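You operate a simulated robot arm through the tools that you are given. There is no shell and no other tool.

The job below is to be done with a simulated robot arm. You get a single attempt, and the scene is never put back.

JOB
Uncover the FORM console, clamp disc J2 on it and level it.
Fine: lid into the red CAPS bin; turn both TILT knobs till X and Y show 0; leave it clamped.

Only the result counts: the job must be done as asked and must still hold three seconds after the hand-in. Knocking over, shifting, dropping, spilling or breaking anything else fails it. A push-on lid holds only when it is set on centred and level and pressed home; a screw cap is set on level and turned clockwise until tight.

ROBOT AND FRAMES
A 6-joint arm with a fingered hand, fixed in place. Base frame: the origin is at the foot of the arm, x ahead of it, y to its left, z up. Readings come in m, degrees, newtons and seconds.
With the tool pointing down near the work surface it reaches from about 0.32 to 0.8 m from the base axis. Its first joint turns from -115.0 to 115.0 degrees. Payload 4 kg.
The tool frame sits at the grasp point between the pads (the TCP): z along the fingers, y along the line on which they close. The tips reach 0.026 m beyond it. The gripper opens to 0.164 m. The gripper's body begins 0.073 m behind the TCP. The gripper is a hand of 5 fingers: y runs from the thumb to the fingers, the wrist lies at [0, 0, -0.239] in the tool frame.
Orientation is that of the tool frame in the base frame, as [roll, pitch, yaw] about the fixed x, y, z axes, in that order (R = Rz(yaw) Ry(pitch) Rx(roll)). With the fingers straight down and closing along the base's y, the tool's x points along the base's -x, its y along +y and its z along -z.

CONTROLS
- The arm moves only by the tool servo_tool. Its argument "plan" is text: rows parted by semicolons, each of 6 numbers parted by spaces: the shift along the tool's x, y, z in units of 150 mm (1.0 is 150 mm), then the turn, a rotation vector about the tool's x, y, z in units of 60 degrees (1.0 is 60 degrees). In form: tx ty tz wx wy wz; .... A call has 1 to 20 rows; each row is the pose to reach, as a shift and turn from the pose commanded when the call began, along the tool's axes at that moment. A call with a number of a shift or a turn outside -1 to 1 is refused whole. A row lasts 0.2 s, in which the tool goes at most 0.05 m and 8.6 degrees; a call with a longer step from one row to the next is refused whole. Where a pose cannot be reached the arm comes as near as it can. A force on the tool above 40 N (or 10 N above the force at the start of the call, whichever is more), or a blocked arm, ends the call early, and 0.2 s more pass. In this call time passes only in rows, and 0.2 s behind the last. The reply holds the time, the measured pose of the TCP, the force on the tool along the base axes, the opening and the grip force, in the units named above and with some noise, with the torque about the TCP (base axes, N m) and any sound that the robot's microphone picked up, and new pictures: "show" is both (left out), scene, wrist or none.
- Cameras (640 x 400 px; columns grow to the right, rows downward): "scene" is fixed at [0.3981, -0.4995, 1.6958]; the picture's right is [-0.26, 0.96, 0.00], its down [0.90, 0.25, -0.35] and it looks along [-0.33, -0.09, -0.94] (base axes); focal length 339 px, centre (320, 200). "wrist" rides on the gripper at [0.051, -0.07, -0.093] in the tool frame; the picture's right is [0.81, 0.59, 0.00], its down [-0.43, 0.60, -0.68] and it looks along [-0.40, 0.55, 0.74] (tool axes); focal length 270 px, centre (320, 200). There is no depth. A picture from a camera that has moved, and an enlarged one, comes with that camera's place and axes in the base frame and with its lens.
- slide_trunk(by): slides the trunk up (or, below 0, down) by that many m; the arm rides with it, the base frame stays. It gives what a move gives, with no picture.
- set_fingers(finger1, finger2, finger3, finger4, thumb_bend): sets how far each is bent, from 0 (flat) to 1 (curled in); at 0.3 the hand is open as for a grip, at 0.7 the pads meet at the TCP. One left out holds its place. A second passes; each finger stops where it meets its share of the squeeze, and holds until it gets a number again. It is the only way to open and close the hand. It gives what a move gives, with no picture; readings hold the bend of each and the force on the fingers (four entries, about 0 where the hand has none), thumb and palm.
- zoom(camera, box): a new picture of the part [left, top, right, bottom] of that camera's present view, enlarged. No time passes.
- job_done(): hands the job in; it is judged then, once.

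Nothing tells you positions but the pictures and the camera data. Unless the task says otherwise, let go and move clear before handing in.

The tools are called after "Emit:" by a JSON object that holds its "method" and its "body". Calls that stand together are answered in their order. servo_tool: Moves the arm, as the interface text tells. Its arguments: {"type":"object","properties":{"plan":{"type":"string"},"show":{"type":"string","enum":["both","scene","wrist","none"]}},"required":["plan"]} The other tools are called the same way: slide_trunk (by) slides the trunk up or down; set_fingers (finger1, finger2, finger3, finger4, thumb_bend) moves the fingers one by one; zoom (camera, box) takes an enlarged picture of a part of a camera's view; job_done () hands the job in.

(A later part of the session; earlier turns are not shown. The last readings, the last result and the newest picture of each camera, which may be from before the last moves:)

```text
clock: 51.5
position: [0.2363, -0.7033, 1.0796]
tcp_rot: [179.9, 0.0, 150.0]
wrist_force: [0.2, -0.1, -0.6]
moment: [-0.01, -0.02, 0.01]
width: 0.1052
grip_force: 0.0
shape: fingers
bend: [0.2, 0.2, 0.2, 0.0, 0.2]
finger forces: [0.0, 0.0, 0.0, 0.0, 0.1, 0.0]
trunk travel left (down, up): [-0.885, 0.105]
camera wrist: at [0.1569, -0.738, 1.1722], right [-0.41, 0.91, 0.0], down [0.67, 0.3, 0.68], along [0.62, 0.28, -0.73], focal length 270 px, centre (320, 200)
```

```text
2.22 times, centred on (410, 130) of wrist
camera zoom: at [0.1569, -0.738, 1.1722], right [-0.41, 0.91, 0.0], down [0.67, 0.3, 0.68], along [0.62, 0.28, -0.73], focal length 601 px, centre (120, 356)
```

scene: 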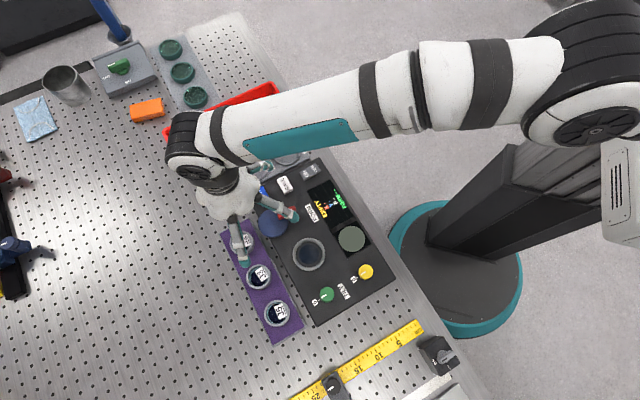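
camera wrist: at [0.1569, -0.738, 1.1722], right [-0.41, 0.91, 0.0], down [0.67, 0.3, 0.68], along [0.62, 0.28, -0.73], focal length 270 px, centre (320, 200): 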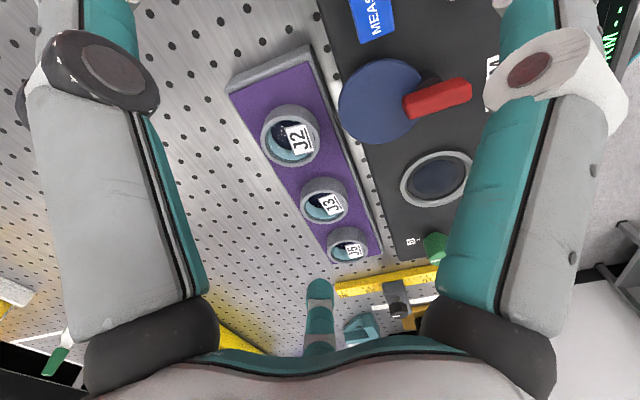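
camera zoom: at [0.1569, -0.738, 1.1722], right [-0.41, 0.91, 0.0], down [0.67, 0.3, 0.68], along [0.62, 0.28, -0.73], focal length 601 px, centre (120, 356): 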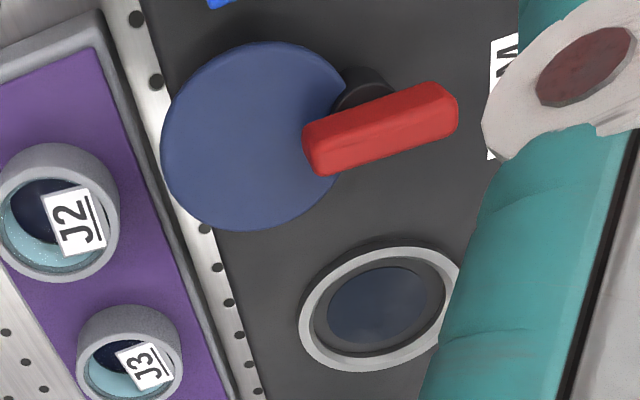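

J2's rim refines to (0.279, -0.7115, 0.963). I'll preset the fingers around it and hover just above to check reach.

Emit:
{"method": "set_fingers", "body": {"finger1": 0.0, "finger2": 0.52, "finger3": 0.52, "thumb_bend": 0.52}}

Emit:
{"method": "servo_tool", "body": {"plan": "-0.13 0.05 0.1 0 0 0.06; -0.274 0.095 0.2 0 0 0.117; -0.274 0.095 0.264 0 0 0.117; -0.274 0.095 0.264 0 0 0.117", "show": "both"}}

Emit:
{"method": "zoom", "body": {"camera": "wrist", "box": [200, 40, 440, 240]}}

```text
clock: 52.5
position: [0.236, -0.7035, 1.0794]
tcp_rot: [179.9, 0.1, 150.0]
wrist_force: [-0.2, 0.4, 0.4]
moment: [0.0, -0.01, 0.03]
width: 0.0995
grip_force: 0.1
shape: fingers
bend: [0.01, 0.52, 0.52, 0.0, 0.52]
finger forces: [0.0, 0.0, 0.0, 0.0, 0.0, 0.0]
trunk travel left (down, up): [-0.885, 0.105]
```

```text
clock: 53.5
position: [0.2799, -0.7118, 1.0397]
tcp_rot: [179.9, 0.0, 143.0]
wrist_force: [0.4, -0.7, -0.6]
moment: [0.02, 0.02, 0.02]
width: 0.0998
grip_force: 0.1
shape: fingers
bend: [0.01, 0.52, 0.52, 0.0, 0.52]
finger forces: [0.0, 0.0, 0.0, 0.0, 0.1, 0.0]
trunk travel left (down, up): [-0.885, 0.105]
camera wrist: at [0.1972, -0.7362, 1.1333], right [-0.29, 0.96, 0.0], down [0.7, 0.21, 0.68], along [0.65, 0.2, -0.73], focal length 270 px, centre (320, 200)
```

scene: 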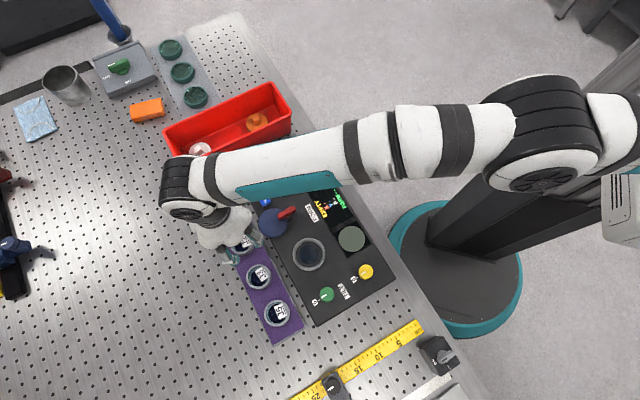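
wrist: 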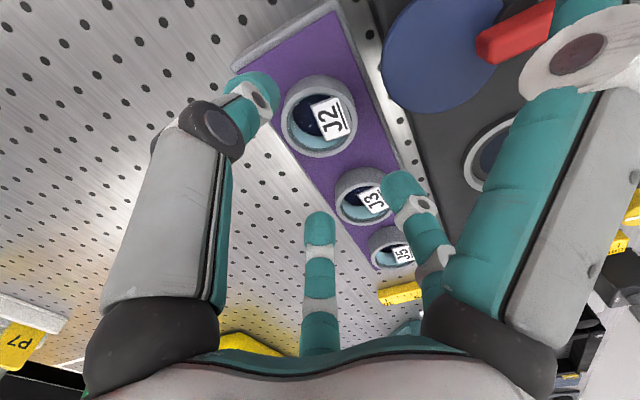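

```text
2.00 times, centred on (320, 140) of wrist
camera zoom: at [0.1972, -0.7362, 1.1333], right [-0.29, 0.96, 0.0], down [0.7, 0.21, 0.68], along [0.65, 0.2, -0.73], focal length 541 px, centre (320, 320)
```

zoom: 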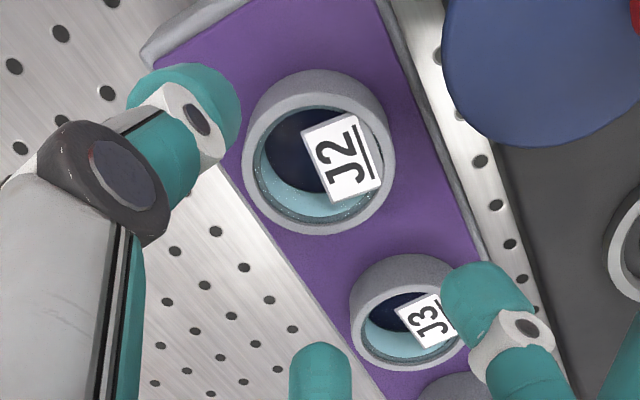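

Reach is fine and J2 is centred. I'll go down so the tips sit beside the rim.

Emit:
{"method": "servo_tool", "body": {"plan": "0 0 0.13 0 0 0; 0 0 0.26 0 0 0; 0 0 0.34 0 0 0; 0 0 0.4 0 0 0; 0 0 0.4 0 0 0", "show": "wrist"}}

Emit:
{"method": "zoom", "body": {"camera": "wrist", "box": [200, 80, 440, 280]}}

Emit:
{"method": "zoom", "body": {"camera": "scene", "box": [190, 200, 310, 300]}}

```text
clock: 54.8
position: [0.2807, -0.7108, 0.98]
tcp_rot: [179.9, 0.0, 143.0]
wrist_force: [-0.7, 0.0, 0.6]
moment: [0.0, 0.05, 0.01]
width: 0.0996
grip_force: 0.0
shape: fingers
bend: [0.01, 0.52, 0.52, 0.0, 0.52]
finger forces: [0.0, 0.0, 0.0, 0.0, 0.0, 0.0]
trunk travel left (down, up): [-0.885, 0.105]
camera wrist: at [0.1976, -0.7359, 1.0728], right [-0.29, 0.96, 0.0], down [0.7, 0.21, 0.68], along [0.65, 0.2, -0.73], focal length 270 px, centre (320, 200)
```

wrist: 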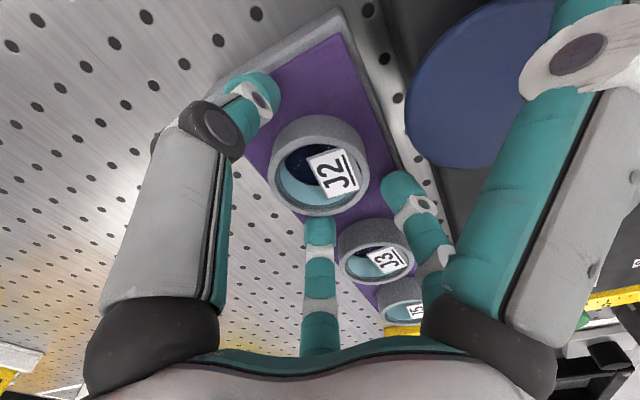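

```text
2.00 times, centred on (320, 180) of wrist
camera zoom: at [0.1976, -0.7359, 1.0728], right [-0.29, 0.96, 0.0], down [0.7, 0.21, 0.68], along [0.65, 0.2, -0.73], focal length 541 px, centre (320, 240)
```

zoom: 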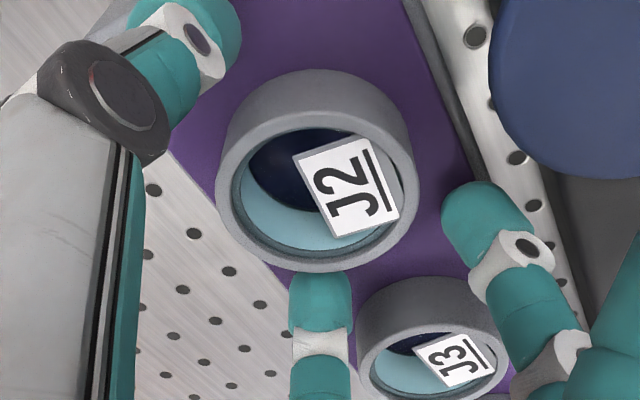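

```text
4.00 times, centred on (250, 250) of scene
camera zoom: at [0.3981, -0.4995, 1.6958], right [-0.26, 0.96, 0.0], down [0.9, 0.25, -0.35], along [-0.33, -0.09, -0.94], focal length 1355 px, centre (600, 0)
```

zoom: 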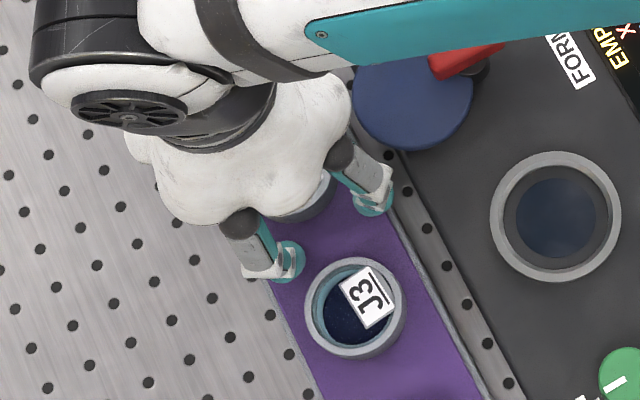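

Emit:
{"method": "servo_tool", "body": {"plan": "0 0 0.02 0 0 0", "show": "none"}}

Emit:
{"method": "set_fingers", "body": {"finger2": 0.7, "finger3": 0.7, "thumb_bend": 0.7}}

Emit:
{"method": "zoom", "body": {"camera": "wrist", "box": [200, 80, 440, 280]}}

```text
clock: 55.1
position: [0.2802, -0.7118, 0.9793]
tcp_rot: [-179.9, 0.2, 143.0]
wrist_force: [-0.4, 1.8, 10.8]
moment: [0.42, -0.1, 0.01]
width: 0.0995
grip_force: 5.3
shape: fingers
bend: [0.01, 0.52, 0.52, 0.0, 0.52]
finger forces: [0.1, 7.8, 2.0, 0.0, 0.2, 0.0]
trunk travel left (down, up): [-0.885, 0.105]
```

```text
clock: 56.1
position: [0.2817, -0.7104, 0.979]
tcp_rot: [-180.0, 0.2, 143.0]
wrist_force: [2.6, 4.2, 18.1]
moment: [0.55, -0.36, 0.03]
width: 0.0994
grip_force: 22.8
shape: fingers
bend: [0.01, 0.57, 0.58, 0.0, 0.62]
finger forces: [0.0, 15.1, 15.6, 0.0, 14.0, 0.0]
trunk travel left (down, up): [-0.885, 0.105]
```

```text
2.00 times, centred on (320, 180) of wrist
camera zoom: at [0.1978, -0.7344, 1.072], right [-0.29, 0.96, 0.0], down [0.7, 0.22, 0.68], along [0.65, 0.2, -0.73], focal length 541 px, centre (320, 240)
```

zoom: 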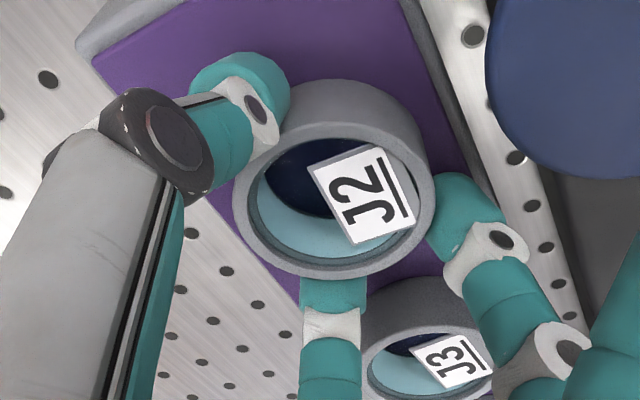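

The grip on the ring holds, with about 15 N on each digit; the 18 N upward is the fingertips brushing the rack. I'll lift straight, slowly at first.

Emit:
{"method": "servo_tool", "body": {"plan": "0 0 -0.02 0 0 0; 0 0 -0.04 0 0 0; 0 0 -0.08 0 0 0", "show": "both"}}

Emit:
{"method": "zoom", "body": {"camera": "wrist", "box": [200, 80, 440, 280]}}

Emit:
{"method": "zoom", "body": {"camera": "scene", "box": [190, 200, 310, 300]}}

```text
clock: 57.0
position: [0.2797, -0.7118, 0.9869]
tcp_rot: [179.8, 0.0, 143.0]
wrist_force: [-0.5, -0.3, -1.8]
moment: [0.02, 0.0, -0.01]
width: 0.0994
grip_force: 16.5
shape: fingers
bend: [0.01, 0.57, 0.58, 0.0, 0.62]
finger forces: [0.0, 7.7, 9.7, 0.1, 15.4, 0.0]
trunk travel left (down, up): [-0.885, 0.105]
camera wrist: at [0.1971, -0.7357, 1.0815], right [-0.29, 0.96, 0.0], down [0.7, 0.21, 0.68], along [0.65, 0.2, -0.74], focal length 270 px, centre (320, 200)
```

scene: 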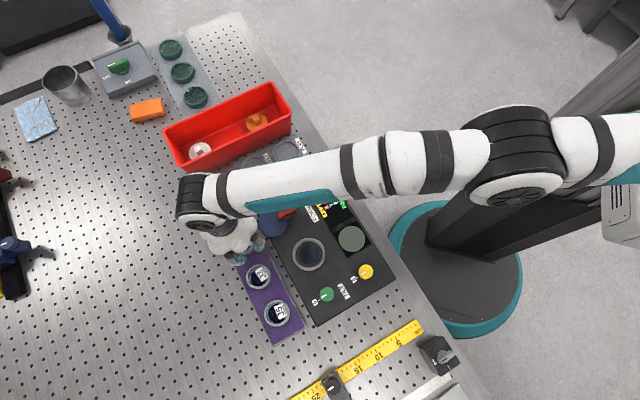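
wrist: 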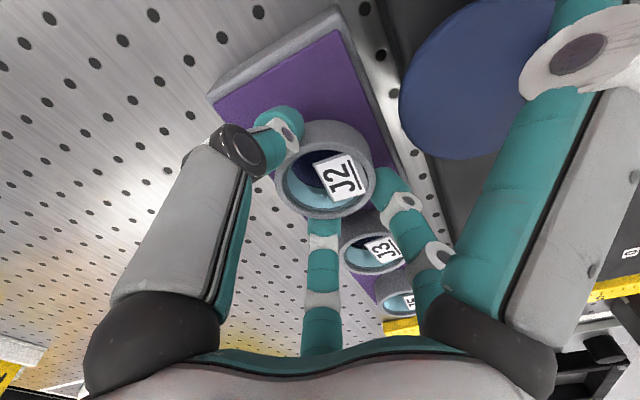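

```text
2.00 times, centred on (320, 180) of wrist
camera zoom: at [0.1971, -0.7357, 1.0815], right [-0.29, 0.96, 0.0], down [0.7, 0.21, 0.68], along [0.65, 0.2, -0.74], focal length 541 px, centre (320, 240)
```

zoom: 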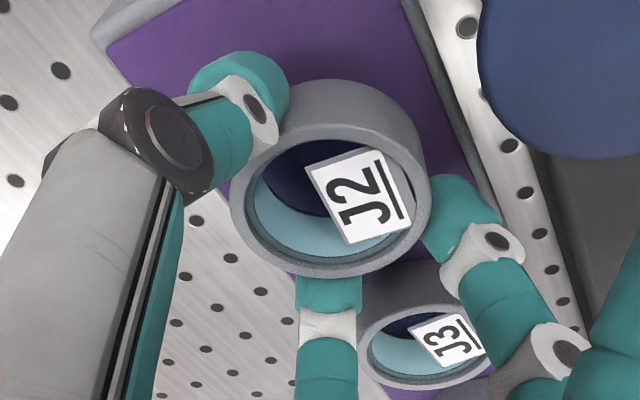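

```text
4.00 times, centred on (250, 250) of scene
camera zoom: at [0.3981, -0.4995, 1.6958], right [-0.26, 0.96, 0.0], down [0.9, 0.25, -0.35], along [-0.33, -0.09, -0.94], focal length 1355 px, centre (600, 0)
```

zoom: 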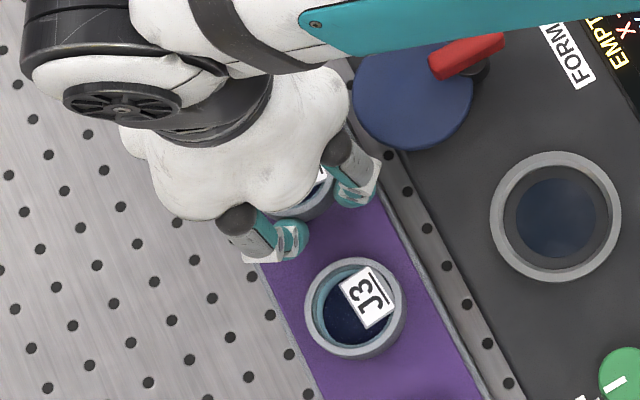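

The disc comes up cleanly, about 0.15 kg. I'll raise it and carry it over the seat.

Emit:
{"method": "servo_tool", "body": {"plan": "0 0 -0.15 0 0 0; 0 0 -0.32 0 0 0; 0 0 -0.48 0 0 0; 0.17 0.18 -0.48 0 0 0; 0.34 0.36 -0.48 0 0 0; 0.51 0.54 -0.48 0 0 0; 0.676 0.709 -0.48 0 0 0; 0.676 0.709 -0.48 0 0 0", "show": "both"}}

Emit:
{"method": "zoom", "body": {"camera": "wrist", "box": [200, 40, 440, 240]}}

Emit:
{"method": "zoom", "body": {"camera": "scene", "box": [270, 200, 350, 280]}}

```text
clock: 58.8
position: [0.262, -0.5654, 1.0613]
tcp_rot: [179.9, 0.0, 143.0]
wrist_force: [0.4, -0.8, -1.2]
moment: [0.03, 0.02, -0.03]
width: 0.0997
grip_force: 15.9
shape: fingers
bend: [0.01, 0.58, 0.58, 0.0, 0.62]
finger forces: [0.0, 7.5, 9.8, 0.0, 15.3, 0.0]
trunk travel left (down, up): [-0.885, 0.105]
camera wrist: at [0.18, -0.5904, 1.1535], right [-0.29, 0.96, 0.0], down [0.7, 0.21, 0.68], along [0.65, 0.2, -0.73], focal length 270 px, centre (320, 200)
```

scene: 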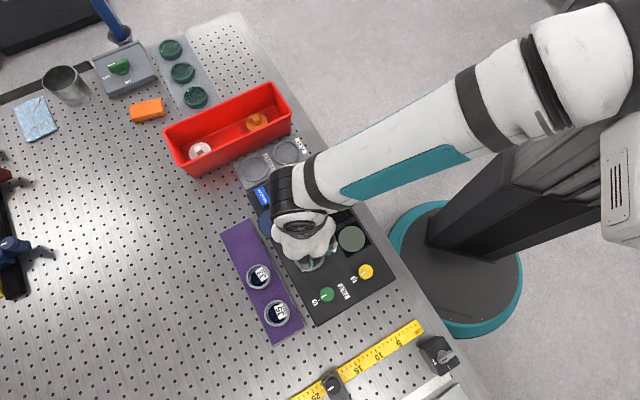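
wrist: 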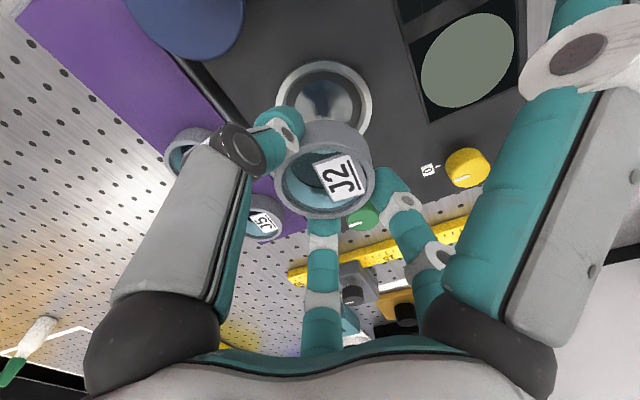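

```text
2.00 times, centred on (320, 140) of wrist
camera zoom: at [0.18, -0.5904, 1.1535], right [-0.29, 0.96, 0.0], down [0.7, 0.21, 0.68], along [0.65, 0.2, -0.73], focal length 541 px, centre (320, 320)
```

zoom: 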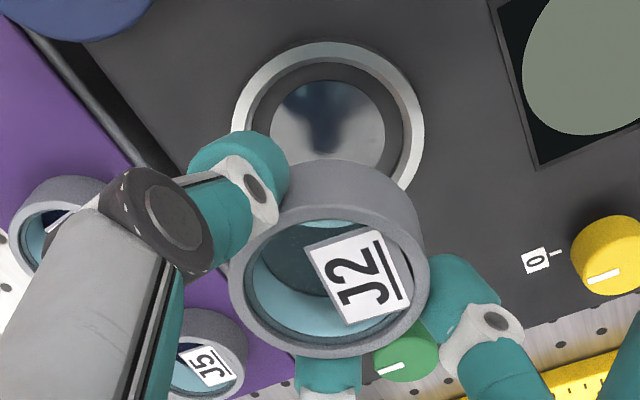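

```text
5.00 times, centred on (310, 240) of scene
camera zoom: at [0.3981, -0.4995, 1.6958], right [-0.26, 0.96, 0.0], down [0.9, 0.25, -0.35], along [-0.33, -0.09, -0.94], focal length 1694 px, centre (370, 0)
```

zoom: 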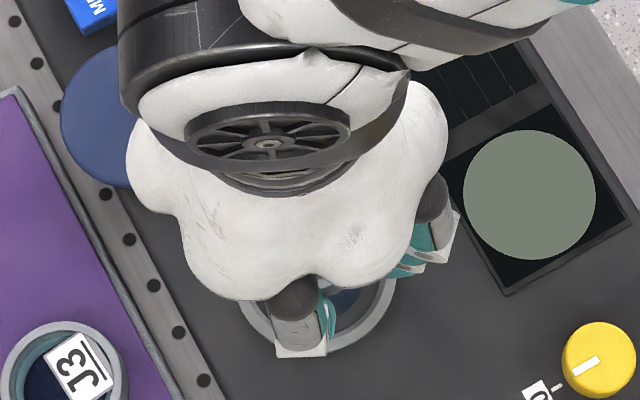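

Sideways the disc and the seat line up. I'll go lower and recheck the near gap.

Emit:
{"method": "servo_tool", "body": {"plan": "0 0 0.12 0 0 0; 0 0 0.24 0 0 0; 0 0 0.33 0 0 0; 0 0 0.33 0 0 0", "show": "none"}}

Emit:
{"method": "zoom", "body": {"camera": "wrist", "box": [240, 100, 400, 220]}}

Emit:
{"method": "zoom", "body": {"camera": "scene", "box": [280, 220, 340, 280]}}

```text
clock: 59.8
position: [0.2625, -0.5663, 1.011]
tcp_rot: [179.9, 0.0, 143.1]
wrist_force: [-0.6, -0.3, -0.3]
moment: [0.0, -0.02, -0.01]
width: 0.0994
grip_force: 15.9
shape: fingers
bend: [0.01, 0.58, 0.58, 0.0, 0.62]
finger forces: [0.0, 7.5, 9.8, 0.1, 15.3, 0.0]
trunk travel left (down, up): [-0.885, 0.105]
```

```text
3.33 times, centred on (320, 160) of wrist
camera zoom: at [0.1808, -0.5905, 1.1047], right [-0.29, 0.96, 0.0], down [0.7, 0.21, 0.68], along [0.65, 0.2, -0.73], focal length 901 px, centre (320, 333)
```

zoom: 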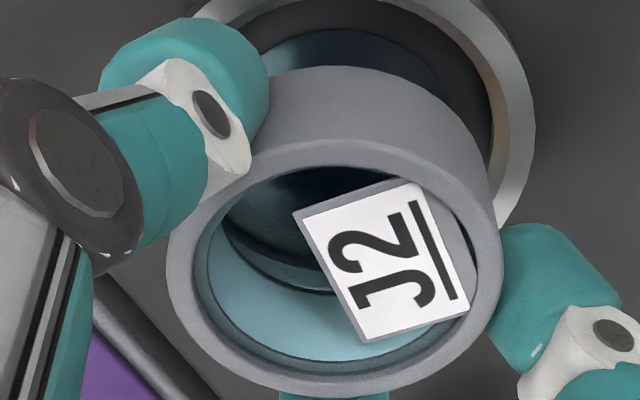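

```text
6.67 times, centred on (310, 250) of scene
camera zoom: at [0.3981, -0.4995, 1.6958], right [-0.26, 0.96, 0.0], down [0.9, 0.25, -0.35], along [-0.33, -0.09, -0.94], focal length 2258 px, centre (387, -133)
```

zoom: 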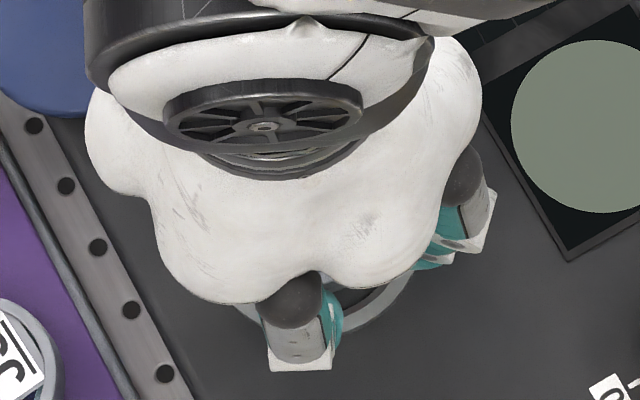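

Emit:
{"method": "zoom", "body": {"camera": "wrist", "box": [230, 60, 410, 240]}}

```text
2.22 times, centred on (320, 150) of wrist
camera zoom: at [0.1808, -0.5905, 1.1047], right [-0.29, 0.96, 0.0], down [0.7, 0.21, 0.68], along [0.65, 0.2, -0.73], focal length 601 px, centre (320, 311)
```

zoom: 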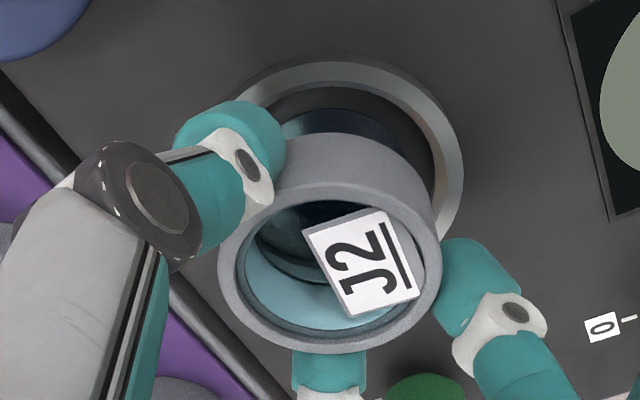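

My estimate has the disc about 5 mm ahead of the TCP in the hand, so a small shift (about 3 mm) is needed. I'll apply it, go lower and look again.

Emit:
{"method": "servo_tool", "body": {"plan": "0.0187 -0.008 0 0 0 0; 0.0187 -0.008 0.04 0 0 0; 0.0187 -0.008 0.07 0 0 0; 0.0187 -0.008 0.07 0 0 0", "show": "none"}}

Emit:
{"method": "zoom", "body": {"camera": "wrist", "box": [230, 60, 410, 240]}}

Emit:
{"method": "zoom", "body": {"camera": "wrist", "box": [290, 90, 370, 150]}}

```text
clock: 60.8
position: [0.2615, -0.5659, 1.0019]
tcp_rot: [179.8, 0.0, 143.0]
wrist_force: [-0.5, 0.4, -0.4]
moment: [0.01, -0.01, -0.01]
width: 0.0994
grip_force: 16.4
shape: fingers
bend: [0.01, 0.58, 0.58, 0.0, 0.62]
finger forces: [0.0, 7.5, 9.8, 0.1, 15.3, 0.1]
trunk travel left (down, up): [-0.885, 0.105]
```

```text
2.22 times, centred on (320, 150) of wrist
camera zoom: at [0.1779, -0.5895, 1.0947], right [-0.29, 0.96, 0.0], down [0.7, 0.21, 0.68], along [0.65, 0.2, -0.73], focal length 601 px, centre (320, 311)
```

zoom: 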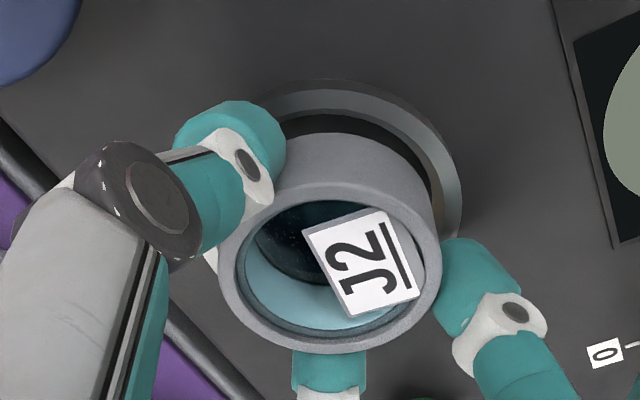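

```text
6.67 times, centred on (330, 120) of wrist
camera zoom: at [0.1779, -0.5895, 1.0947], right [-0.29, 0.96, 0.0], down [0.7, 0.21, 0.68], along [0.65, 0.2, -0.73], focal length 1802 px, centre (253, 733)
```

zoom: 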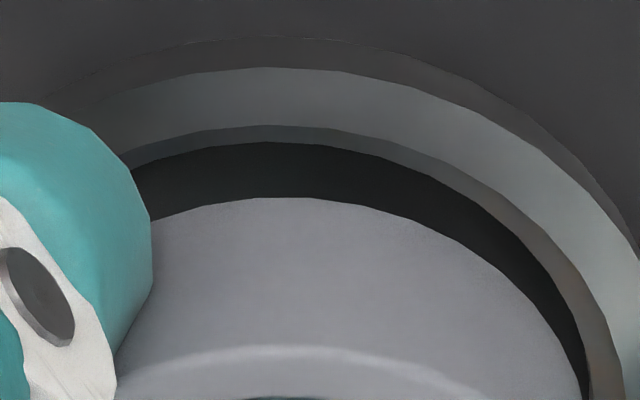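

Disc and seat agree within about a millimetre both ways. I'll lower in 3 mm steps and feel for contact.

Emit:
{"method": "servo_tool", "body": {"plan": "0 0 0.01 0 0 0; 0 0 0.02 0 0 0; 0 0 0.03 0 0 0", "show": "none"}}

Emit:
{"method": "servo_tool", "body": {"plan": "0 0 0.01 0 0 0; 0 0 0.02 0 0 0", "show": "none"}}

Emit:
{"method": "zoom", "body": {"camera": "wrist", "box": [230, 60, 410, 240]}}

```text
clock: 61.5
position: [0.2591, -0.5646, 0.9968]
tcp_rot: [179.9, -0.1, 143.0]
wrist_force: [-0.2, 1.0, -0.7]
moment: [-0.03, -0.04, 0.01]
width: 0.0991
grip_force: 16.2
shape: fingers
bend: [0.01, 0.58, 0.58, 0.0, 0.62]
finger forces: [0.0, 7.5, 9.9, 0.0, 15.3, 0.1]
trunk travel left (down, up): [-0.885, 0.105]
```

```text
clock: 62.1
position: [0.2604, -0.5644, 0.9961]
tcp_rot: [179.9, 0.0, 143.0]
wrist_force: [0.1, 2.5, 12.2]
moment: [0.5, -0.02, 0.0]
width: 0.0995
grip_force: 23.2
shape: fingers
bend: [0.01, 0.58, 0.58, 0.0, 0.62]
finger forces: [0.1, 20.7, 9.7, 0.0, 15.3, 0.0]
trunk travel left (down, up): [-0.885, 0.105]
```

```text
2.22 times, centred on (320, 150) of wrist
camera zoom: at [0.1772, -0.5888, 1.0889], right [-0.29, 0.96, 0.0], down [0.7, 0.22, 0.68], along [0.65, 0.2, -0.73], focal length 601 px, centre (320, 311)
```

zoom: 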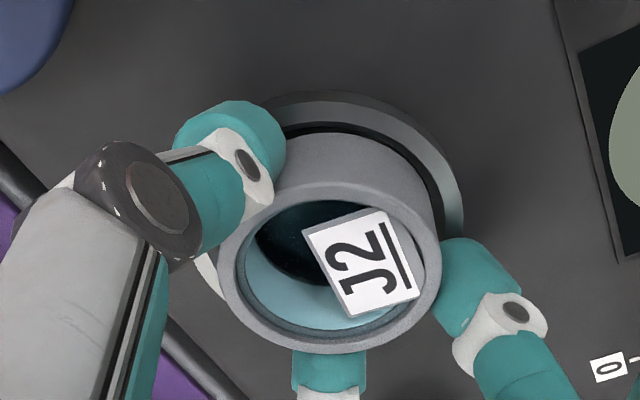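

Contact is on finger 2's tip, which is resting on the seat ring, and the disc bottom is already inside the ring. I'll ease up 0.5 mm and open gently so the disc settles the last millimetres.

Emit:
{"method": "servo_tool", "body": {"plan": "0 0 -0.006 0 0 0", "show": "none"}}

Emit:
{"method": "set_fingers", "body": {"finger2": 0.55, "finger3": 0.55, "thumb_bend": 0.59}}

Emit:
{"method": "zoom", "body": {"camera": "wrist", "box": [230, 60, 410, 240]}}

```text
clock: 62.5
position: [0.2605, -0.5635, 0.9958]
tcp_rot: [-180.0, 0.0, 142.9]
wrist_force: [0.8, 1.0, 9.3]
moment: [0.39, -0.01, -0.04]
width: 0.0991
grip_force: 21.4
shape: fingers
bend: [0.01, 0.58, 0.58, 0.0, 0.62]
finger forces: [0.1, 18.3, 9.9, 0.0, 15.4, 0.0]
trunk travel left (down, up): [-0.885, 0.105]
```

```text
clock: 63.5
position: [0.2584, -0.5645, 0.9961]
tcp_rot: [180.0, 0.0, 143.0]
wrist_force: [-1.3, -1.8, 5.3]
moment: [0.15, 0.01, 0.01]
width: 0.0991
grip_force: 4.2
shape: fingers
bend: [0.01, 0.56, 0.56, 0.0, 0.59]
finger forces: [0.0, 5.4, 2.3, 0.0, 0.5, 0.0]
trunk travel left (down, up): [-0.885, 0.105]
```

```text
2.22 times, centred on (320, 150) of wrist
camera zoom: at [0.1766, -0.5892, 1.0884], right [-0.29, 0.96, 0.0], down [0.7, 0.21, 0.68], along [0.65, 0.2, -0.73], focal length 601 px, centre (320, 311)
```

zoom: 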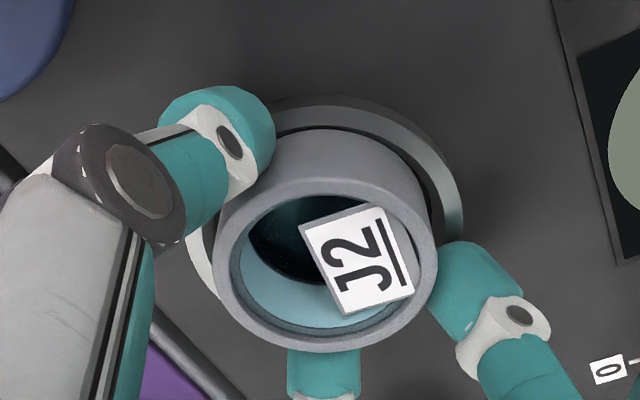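

Emit:
{"method": "set_fingers", "body": {"finger2": 0.5, "finger3": 0.5, "thumb_bend": 0.5}}

Emit:
{"method": "zoom", "body": {"camera": "wrist", "box": [230, 60, 410, 240]}}

Emit:
{"method": "zoom", "body": {"camera": "scene", "box": [300, 175, 370, 240]}}

```text
clock: 64.5
position: [0.2597, -0.5642, 0.9949]
tcp_rot: [179.9, 0.0, 143.0]
wrist_force: [0.1, -0.8, -0.4]
moment: [0.04, 0.01, -0.01]
width: 0.1002
grip_force: 0.1
shape: fingers
bend: [0.01, 0.5, 0.5, 0.0, 0.5]
finger forces: [0.1, 0.0, 0.0, 0.0, 0.1, 0.1]
trunk travel left (down, up): [-0.885, 0.105]
```

```text
2.22 times, centred on (320, 150) of wrist
camera zoom: at [0.1769, -0.5893, 1.0882], right [-0.29, 0.96, 0.0], down [0.7, 0.21, 0.68], along [0.65, 0.2, -0.73], focal length 601 px, centre (320, 311)
```

zoom: 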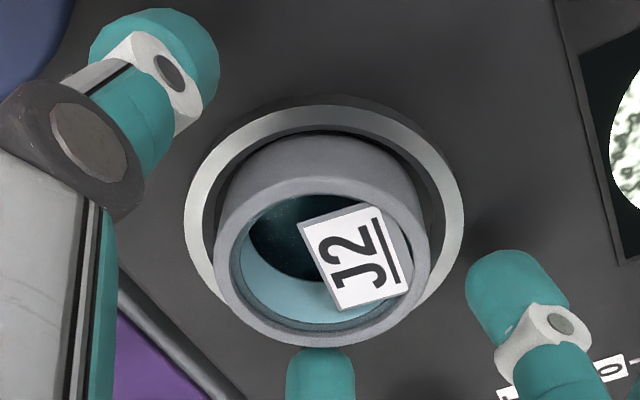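

```text
6.15 times, centred on (335, 208) of scene
camera zoom: at [0.3981, -0.4995, 1.6958], right [-0.26, 0.96, 0.0], down [0.9, 0.25, -0.35], along [-0.33, -0.09, -0.94], focal length 2084 px, centre (228, 154)
```

zoom: 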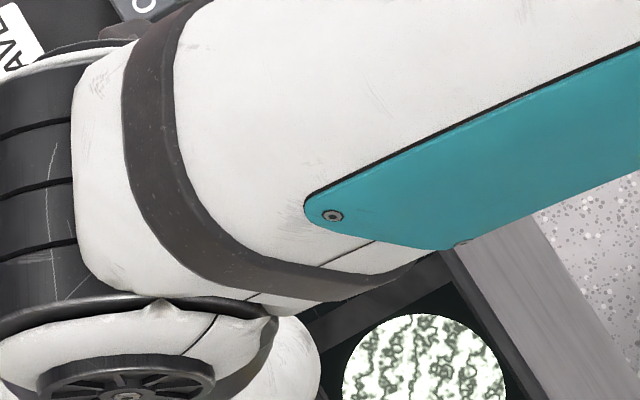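

The disc sits centred in the seat and the fringe screen has come alive. I'll rise clear and read the display.

Emit:
{"method": "servo_tool", "body": {"plan": "0 0 -0.1 0 0 0; 0 0 -0.3 0 0 0; 0 0 -0.5 0 0 0; 0 0 -0.7 0 0 0; 0 0 -0.7 0 0 0", "show": "both"}}

Emit:
{"method": "zoom", "body": {"camera": "wrist", "box": [230, 0, 450, 160]}}

```text
clock: 65.8
position: [0.2593, -0.5653, 1.0993]
tcp_rot: [179.9, 0.1, 143.0]
wrist_force: [0.8, 0.4, 0.8]
moment: [-0.01, 0.0, -0.02]
width: 0.1002
grip_force: 0.0
shape: fingers
bend: [0.01, 0.5, 0.5, 0.0, 0.5]
finger forces: [0.0, 0.1, 0.0, 0.1, 0.1, 0.0]
trunk travel left (down, up): [-0.885, 0.105]
camera wrist: at [0.1778, -0.5896, 1.1931], right [-0.29, 0.96, 0.0], down [0.7, 0.21, 0.68], along [0.65, 0.2, -0.73], focal length 270 px, centre (320, 200)
```

scene: 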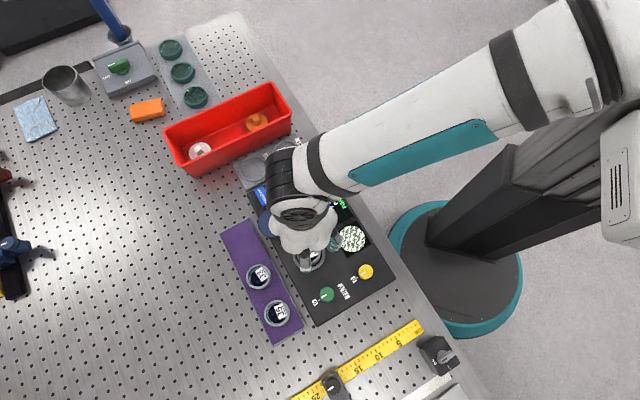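
wrist: 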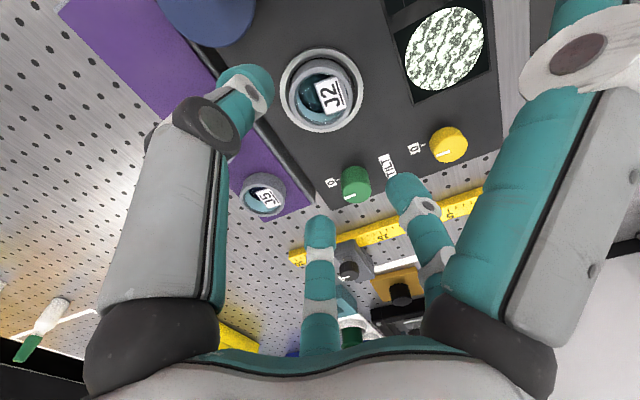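

```text
2.50 times, centred on (340, 80) of wrist
camera zoom: at [0.1778, -0.5896, 1.1931], right [-0.29, 0.96, 0.0], down [0.7, 0.21, 0.68], along [0.65, 0.2, -0.73], focal length 676 px, centre (270, 500)
```

zoom: 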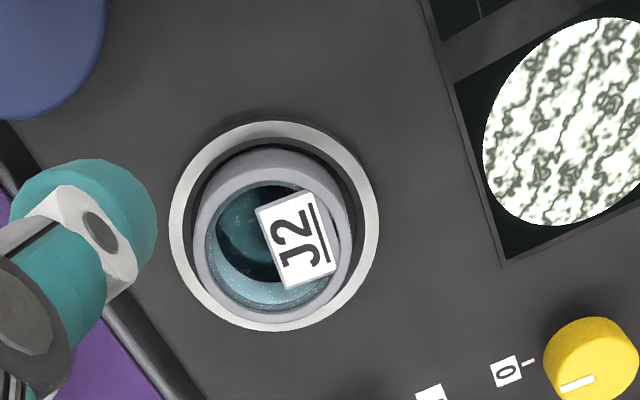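

The disc is placed well. Next is the clamp: I'll move above the red bar's post at a safe height and test how far the wrist can turn the other way.

Emit:
{"method": "servo_tool", "body": {"plan": "0 0 -0.25 0 0 0; 0 0 -0.5 0 0 0; 0.05 -0.2 -0.6 0 0 0; 0.08 -0.4 -0.6 0 0 0; 0.095 -0.6 -0.6 0 0 0; 0.095 -0.6 -0.6 0 0 0", "show": "none"}}

Emit:
{"method": "servo_tool", "body": {"plan": "0 0 0 0 0 0.14; 0 0 0 0 0 0.28; 0 0 0 0 0 0.42; 0 0 0 0 0 0.56; 0 0 0 0 0 0.7; 0 0 0 0 0 0.84; 0 0 0 0 0 0.98; 0 0 0 0 0 0.98", "show": "none"}}

```text
clock: 67.2
position: [0.195, -0.6271, 1.1885]
tcp_rot: [179.9, 0.0, 143.0]
wrist_force: [0.5, 0.8, -0.4]
moment: [0.0, 0.01, -0.01]
width: 0.1001
grip_force: 0.1
shape: fingers
bend: [0.01, 0.5, 0.5, 0.0, 0.5]
finger forces: [0.0, 0.0, 0.0, 0.0, 0.0, 0.0]
trunk travel left (down, up): [-0.885, 0.105]
```

```text
clock: 69.0
position: [0.1943, -0.6294, 1.1892]
tcp_rot: [180.0, 0.0, 84.1]
wrist_force: [0.5, 0.6, -0.3]
moment: [0.01, -0.01, -0.05]
width: 0.0999
grip_force: 0.0
shape: fingers
bend: [0.01, 0.5, 0.5, 0.0, 0.5]
finger forces: [0.1, 0.1, 0.0, 0.0, 0.0, 0.1]
trunk travel left (down, up): [-0.885, 0.105]
```

Emit:
{"method": "servo_tool", "body": {"plan": "0 0 0 0 0 0.14; 0 0 0 0 0 0.28; 0 0 0 0 0 0.42; 0 0 0 0 0 0.56; 0 0 0 0 0 0.7; 0 0 0 0 0 0.84; 0 0 0 0 0 0.98; 0 0 0 0 0 0.98", "show": "none"}}

Emit:
{"method": "servo_tool", "body": {"plan": "0 0 0 0 0 0.14; 0 0 0 0 0 0.28; 0 0 0 0 0 0.42; 0 0 0 0 0 0.56; 0 0 0 0 0 0.7; 0 0 0 0 0 0.84; 0 0 0 0 0 0.98; 0 0 0 0 0 0.98", "show": "both"}}

```text
clock: 70.8
position: [0.1941, -0.6301, 1.1887]
tcp_rot: [180.0, -0.2, 25.3]
wrist_force: [-1.3, 0.3, 0.0]
moment: [0.0, 0.03, -0.04]
width: 0.0997
grip_force: 0.2
shape: fingers
bend: [0.01, 0.5, 0.5, 0.0, 0.5]
finger forces: [0.0, 0.1, 0.1, 0.0, 0.0, 0.1]
trunk travel left (down, up): [-0.885, 0.105]
```

```text
clock: 72.5
position: [0.1935, -0.6277, 1.1901]
tcp_rot: [-179.9, -0.1, -33.5]
wrist_force: [0.0, -0.3, -0.9]
moment: [-0.01, -0.01, 0.05]
width: 0.0999
grip_force: 0.1
shape: fingers
bend: [0.01, 0.5, 0.5, 0.0, 0.5]
finger forces: [0.1, 0.1, 0.0, 0.0, 0.1, 0.1]
trunk travel left (down, up): [-0.885, 0.105]
camera wrist: at [0.2743, -0.5977, 1.2825], right [0.35, -0.94, 0.0], down [-0.69, -0.26, 0.68], along [-0.63, -0.24, -0.74], focal length 270 px, centre (320, 200)
```

scene: 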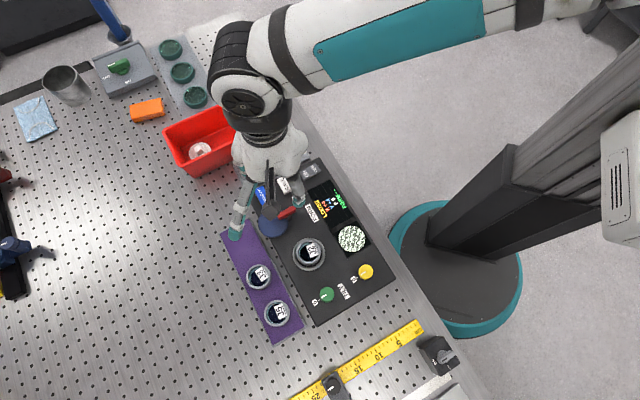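
wrist: 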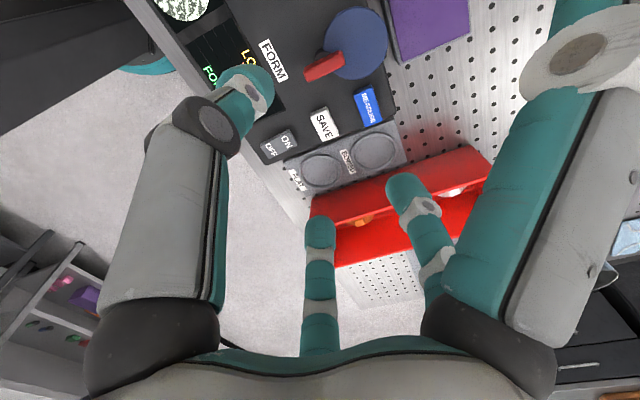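

The wrist turns freely that way, so there is plenty of range. The display looks changed; I'll zoom on it and on the bar.

Emit:
{"method": "zoom", "body": {"camera": "scene", "box": [300, 175, 370, 240]}}

Emit:
{"method": "zoom", "body": {"camera": "wrist", "box": [280, 0, 400, 100]}}

Emit:
{"method": "zoom", "body": {"camera": "scene", "box": [250, 190, 340, 270]}}

```text
6.15 times, centred on (335, 208) of scene
camera zoom: at [0.3981, -0.4995, 1.6958], right [-0.26, 0.96, 0.0], down [0.9, 0.25, -0.35], along [-0.33, -0.09, -0.94], focal length 2084 px, centre (228, 154)
```

zoom: 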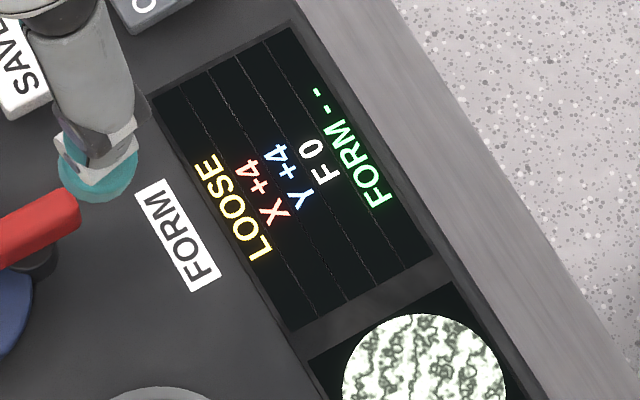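

```text
4.00 times, centred on (340, 50) of wrist
camera zoom: at [0.2743, -0.5977, 1.2825], right [0.35, -0.94, 0.0], down [-0.69, -0.26, 0.68], along [-0.63, -0.24, -0.74], focal length 1081 px, centre (240, 800)
```

zoom: 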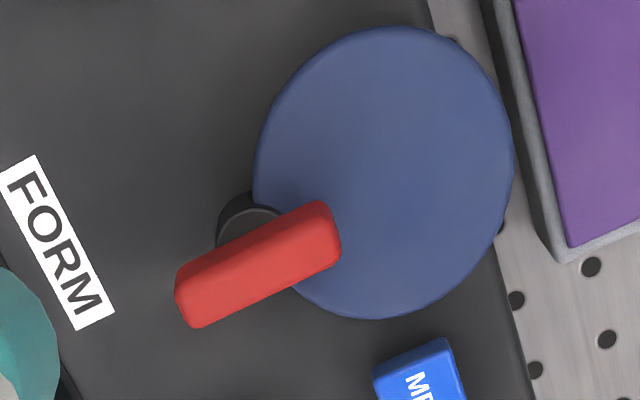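

```text
5.00 times, centred on (295, 230) of scene
camera zoom: at [0.3981, -0.4995, 1.6958], right [-0.26, 0.96, 0.0], down [0.9, 0.25, -0.35], along [-0.33, -0.09, -0.94], focal length 1694 px, centre (445, 50)
```

zoom: 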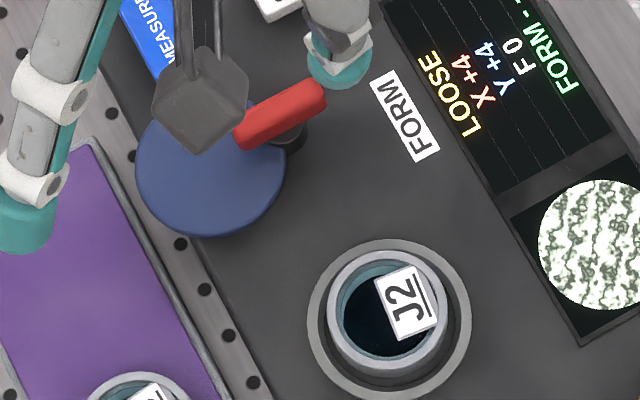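

Display reads LOOSE, X +4, Y +4, F 0. The bar centre is about (0.195, -0.632) with its long axis at -45°, so I'll align to yaw -45°, part-close the fingers and come down above it.

Emit:
{"method": "set_fingers", "body": {"finger1": 0.0, "finger2": 0.57, "finger3": 0.57, "thumb_bend": 0.57}}

Emit:
{"method": "servo_tool", "body": {"plan": "0.017 0.013 0.15 0 0 0.1; 0.017 0.013 0.3 0 0 0.192; 0.017 0.013 0.5 0 0 0.192; 0.017 0.013 0.7 0 0 0.192; 0.017 0.013 0.85 0 0 0.192; 0.017 0.013 0.85 0 0 0.192", "show": "both"}}

Emit:
{"method": "zoom", "body": {"camera": "wrist", "box": [220, 40, 420, 240]}}

```text
clock: 73.5
position: [0.1948, -0.6278, 1.1893]
tcp_rot: [-179.9, 0.0, -33.4]
wrist_force: [0.2, -0.3, 0.7]
moment: [0.02, -0.01, -0.02]
width: 0.0994
grip_force: 0.0
shape: fingers
bend: [0.01, 0.56, 0.56, 0.0, 0.56]
finger forces: [0.0, 0.0, 0.0, 0.0, 0.1, 0.0]
trunk travel left (down, up): [-0.885, 0.105]
```

```text
clock: 75.0
position: [0.1945, -0.6297, 1.0635]
tcp_rot: [-179.9, 0.1, -44.9]
wrist_force: [0.0, -0.5, 1.1]
moment: [0.03, 0.01, -0.02]
width: 0.0993
grip_force: 0.0
shape: fingers
bend: [0.01, 0.56, 0.56, 0.0, 0.56]
finger forces: [0.0, 0.1, 0.0, 0.1, 0.0, 0.0]
trunk travel left (down, up): [-0.885, 0.105]
camera wrist: at [0.2788, -0.6159, 1.1565], right [0.16, -0.99, 0.0], down [-0.73, -0.12, 0.68], along [-0.67, -0.11, -0.74], focal length 270 px, centre (320, 200)
```

scene: 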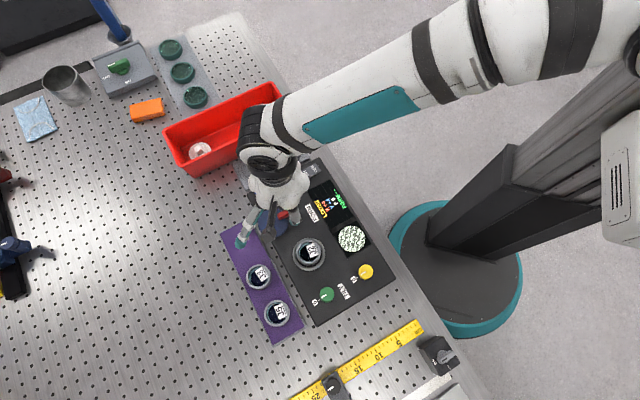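
wrist: 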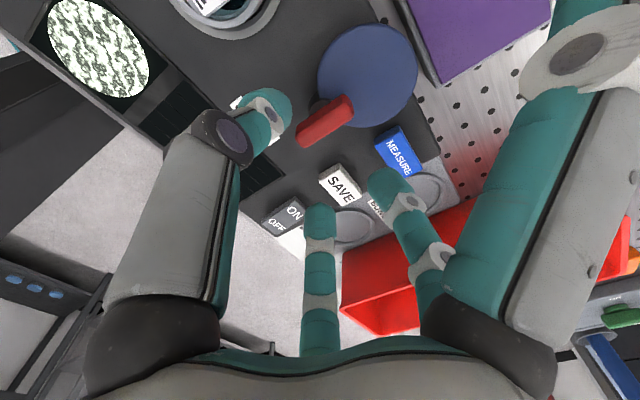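

```text
2.00 times, centred on (320, 140) of wrist
camera zoom: at [0.2788, -0.6159, 1.1565], right [0.16, -0.99, 0.0], down [-0.73, -0.12, 0.68], along [-0.67, -0.11, -0.74], focal length 541 px, centre (320, 320)
```

zoom: 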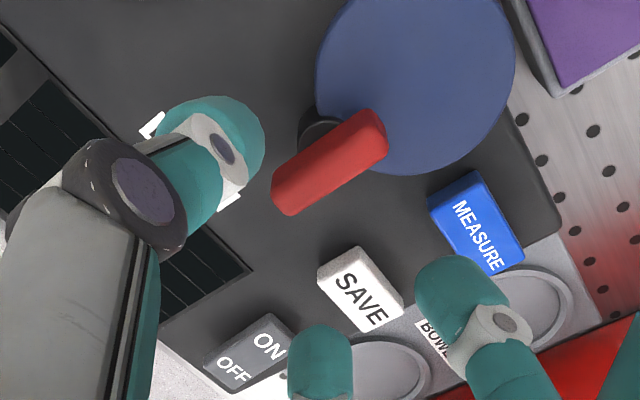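

Emit:
{"method": "servo_tool", "body": {"plan": "0.019 0.014 0.1 0 0 0; 0.019 0.014 0.2 0 0 0; 0.019 0.014 0.3 0 0 0; 0.019 0.014 0.34 0 0 0; 0.019 0.014 0.34 0 0 0", "show": "none"}}

Emit:
{"method": "zoom", "body": {"camera": "wrist", "box": [220, 80, 420, 280]}}

Emit:
{"method": "zoom", "body": {"camera": "scene", "box": [240, 180, 320, 260]}}

```text
clock: 76.2
position: [0.1963, -0.635, 1.0095]
tcp_rot: [180.0, 0.0, -44.9]
wrist_force: [-0.3, -0.3, 0.2]
moment: [-0.04, 0.01, 0.0]
width: 0.099
grip_force: 0.0
shape: fingers
bend: [0.01, 0.56, 0.56, 0.0, 0.56]
finger forces: [0.0, 0.0, 0.1, 0.0, 0.0, 0.0]
trunk travel left (down, up): [-0.885, 0.105]
```

```text
2.00 times, centred on (320, 180) of wrist
camera zoom: at [0.2806, -0.6208, 1.1037], right [0.16, -0.99, 0.0], down [-0.73, -0.12, 0.68], along [-0.67, -0.11, -0.74], focal length 541 px, centre (320, 240)
```

zoom: 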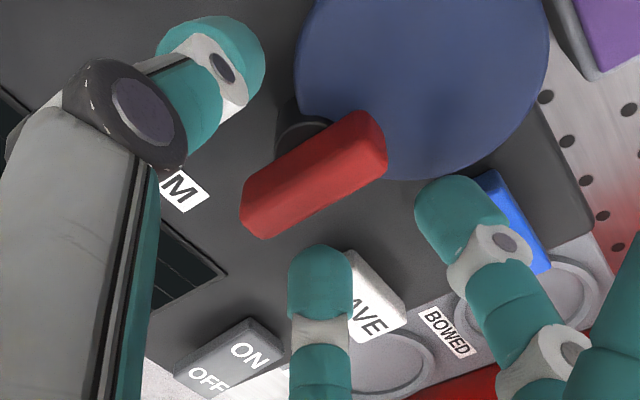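

```text
5.00 times, centred on (280, 220) of scene
camera zoom: at [0.3981, -0.4995, 1.6958], right [-0.26, 0.96, 0.0], down [0.9, 0.25, -0.35], along [-0.33, -0.09, -0.94], focal length 1694 px, centre (520, 100)
```

zoom: 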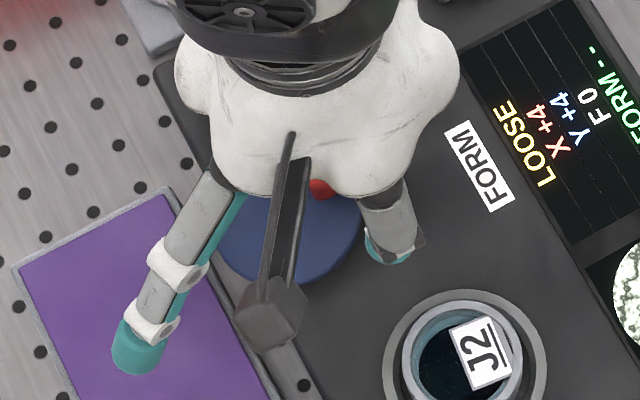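

Emit:
{"method": "servo_tool", "body": {"plan": "0 0 0.03 0 0 0; 0 0 0.055 0 0 0", "show": "none"}}

Emit:
{"method": "set_fingers", "body": {"finger2": 0.75, "finger3": 0.75, "thumb_bend": 0.75}}

Emit:
{"method": "zoom", "body": {"camera": "wrist", "box": [220, 80, 420, 280]}}

```text
clock: 76.8
position: [0.1958, -0.6356, 1.003]
tcp_rot: [-180.0, -0.1, -44.9]
wrist_force: [-0.1, -0.2, 3.7]
moment: [-0.17, 0.0, 0.01]
width: 0.099
grip_force: 1.9
shape: fingers
bend: [0.01, 0.56, 0.56, 0.0, 0.56]
finger forces: [0.0, 3.3, 0.1, 0.0, 0.0, 0.1]
trunk travel left (down, up): [-0.885, 0.105]
```

```text
clock: 77.8
position: [0.1964, -0.6355, 1.0026]
tcp_rot: [-180.0, 0.1, -44.8]
wrist_force: [-2.7, -1.3, -7.4]
moment: [0.03, 0.03, 0.01]
width: 0.1008
grip_force: 12.4
shape: fingers
bend: [0.01, 0.66, 0.66, 0.0, 0.68]
finger forces: [0.0, 6.6, 6.9, 0.1, 10.8, 0.0]
trunk travel left (down, up): [-0.885, 0.105]
```

```text
2.00 times, centred on (320, 180) of wrist
camera zoom: at [0.2804, -0.6209, 1.0954], right [0.16, -0.99, 0.0], down [-0.73, -0.12, 0.68], along [-0.67, -0.1, -0.74], focal length 541 px, centre (320, 240)
```

zoom: 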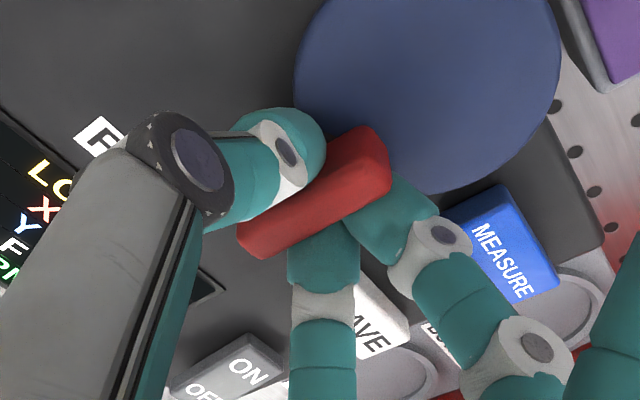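

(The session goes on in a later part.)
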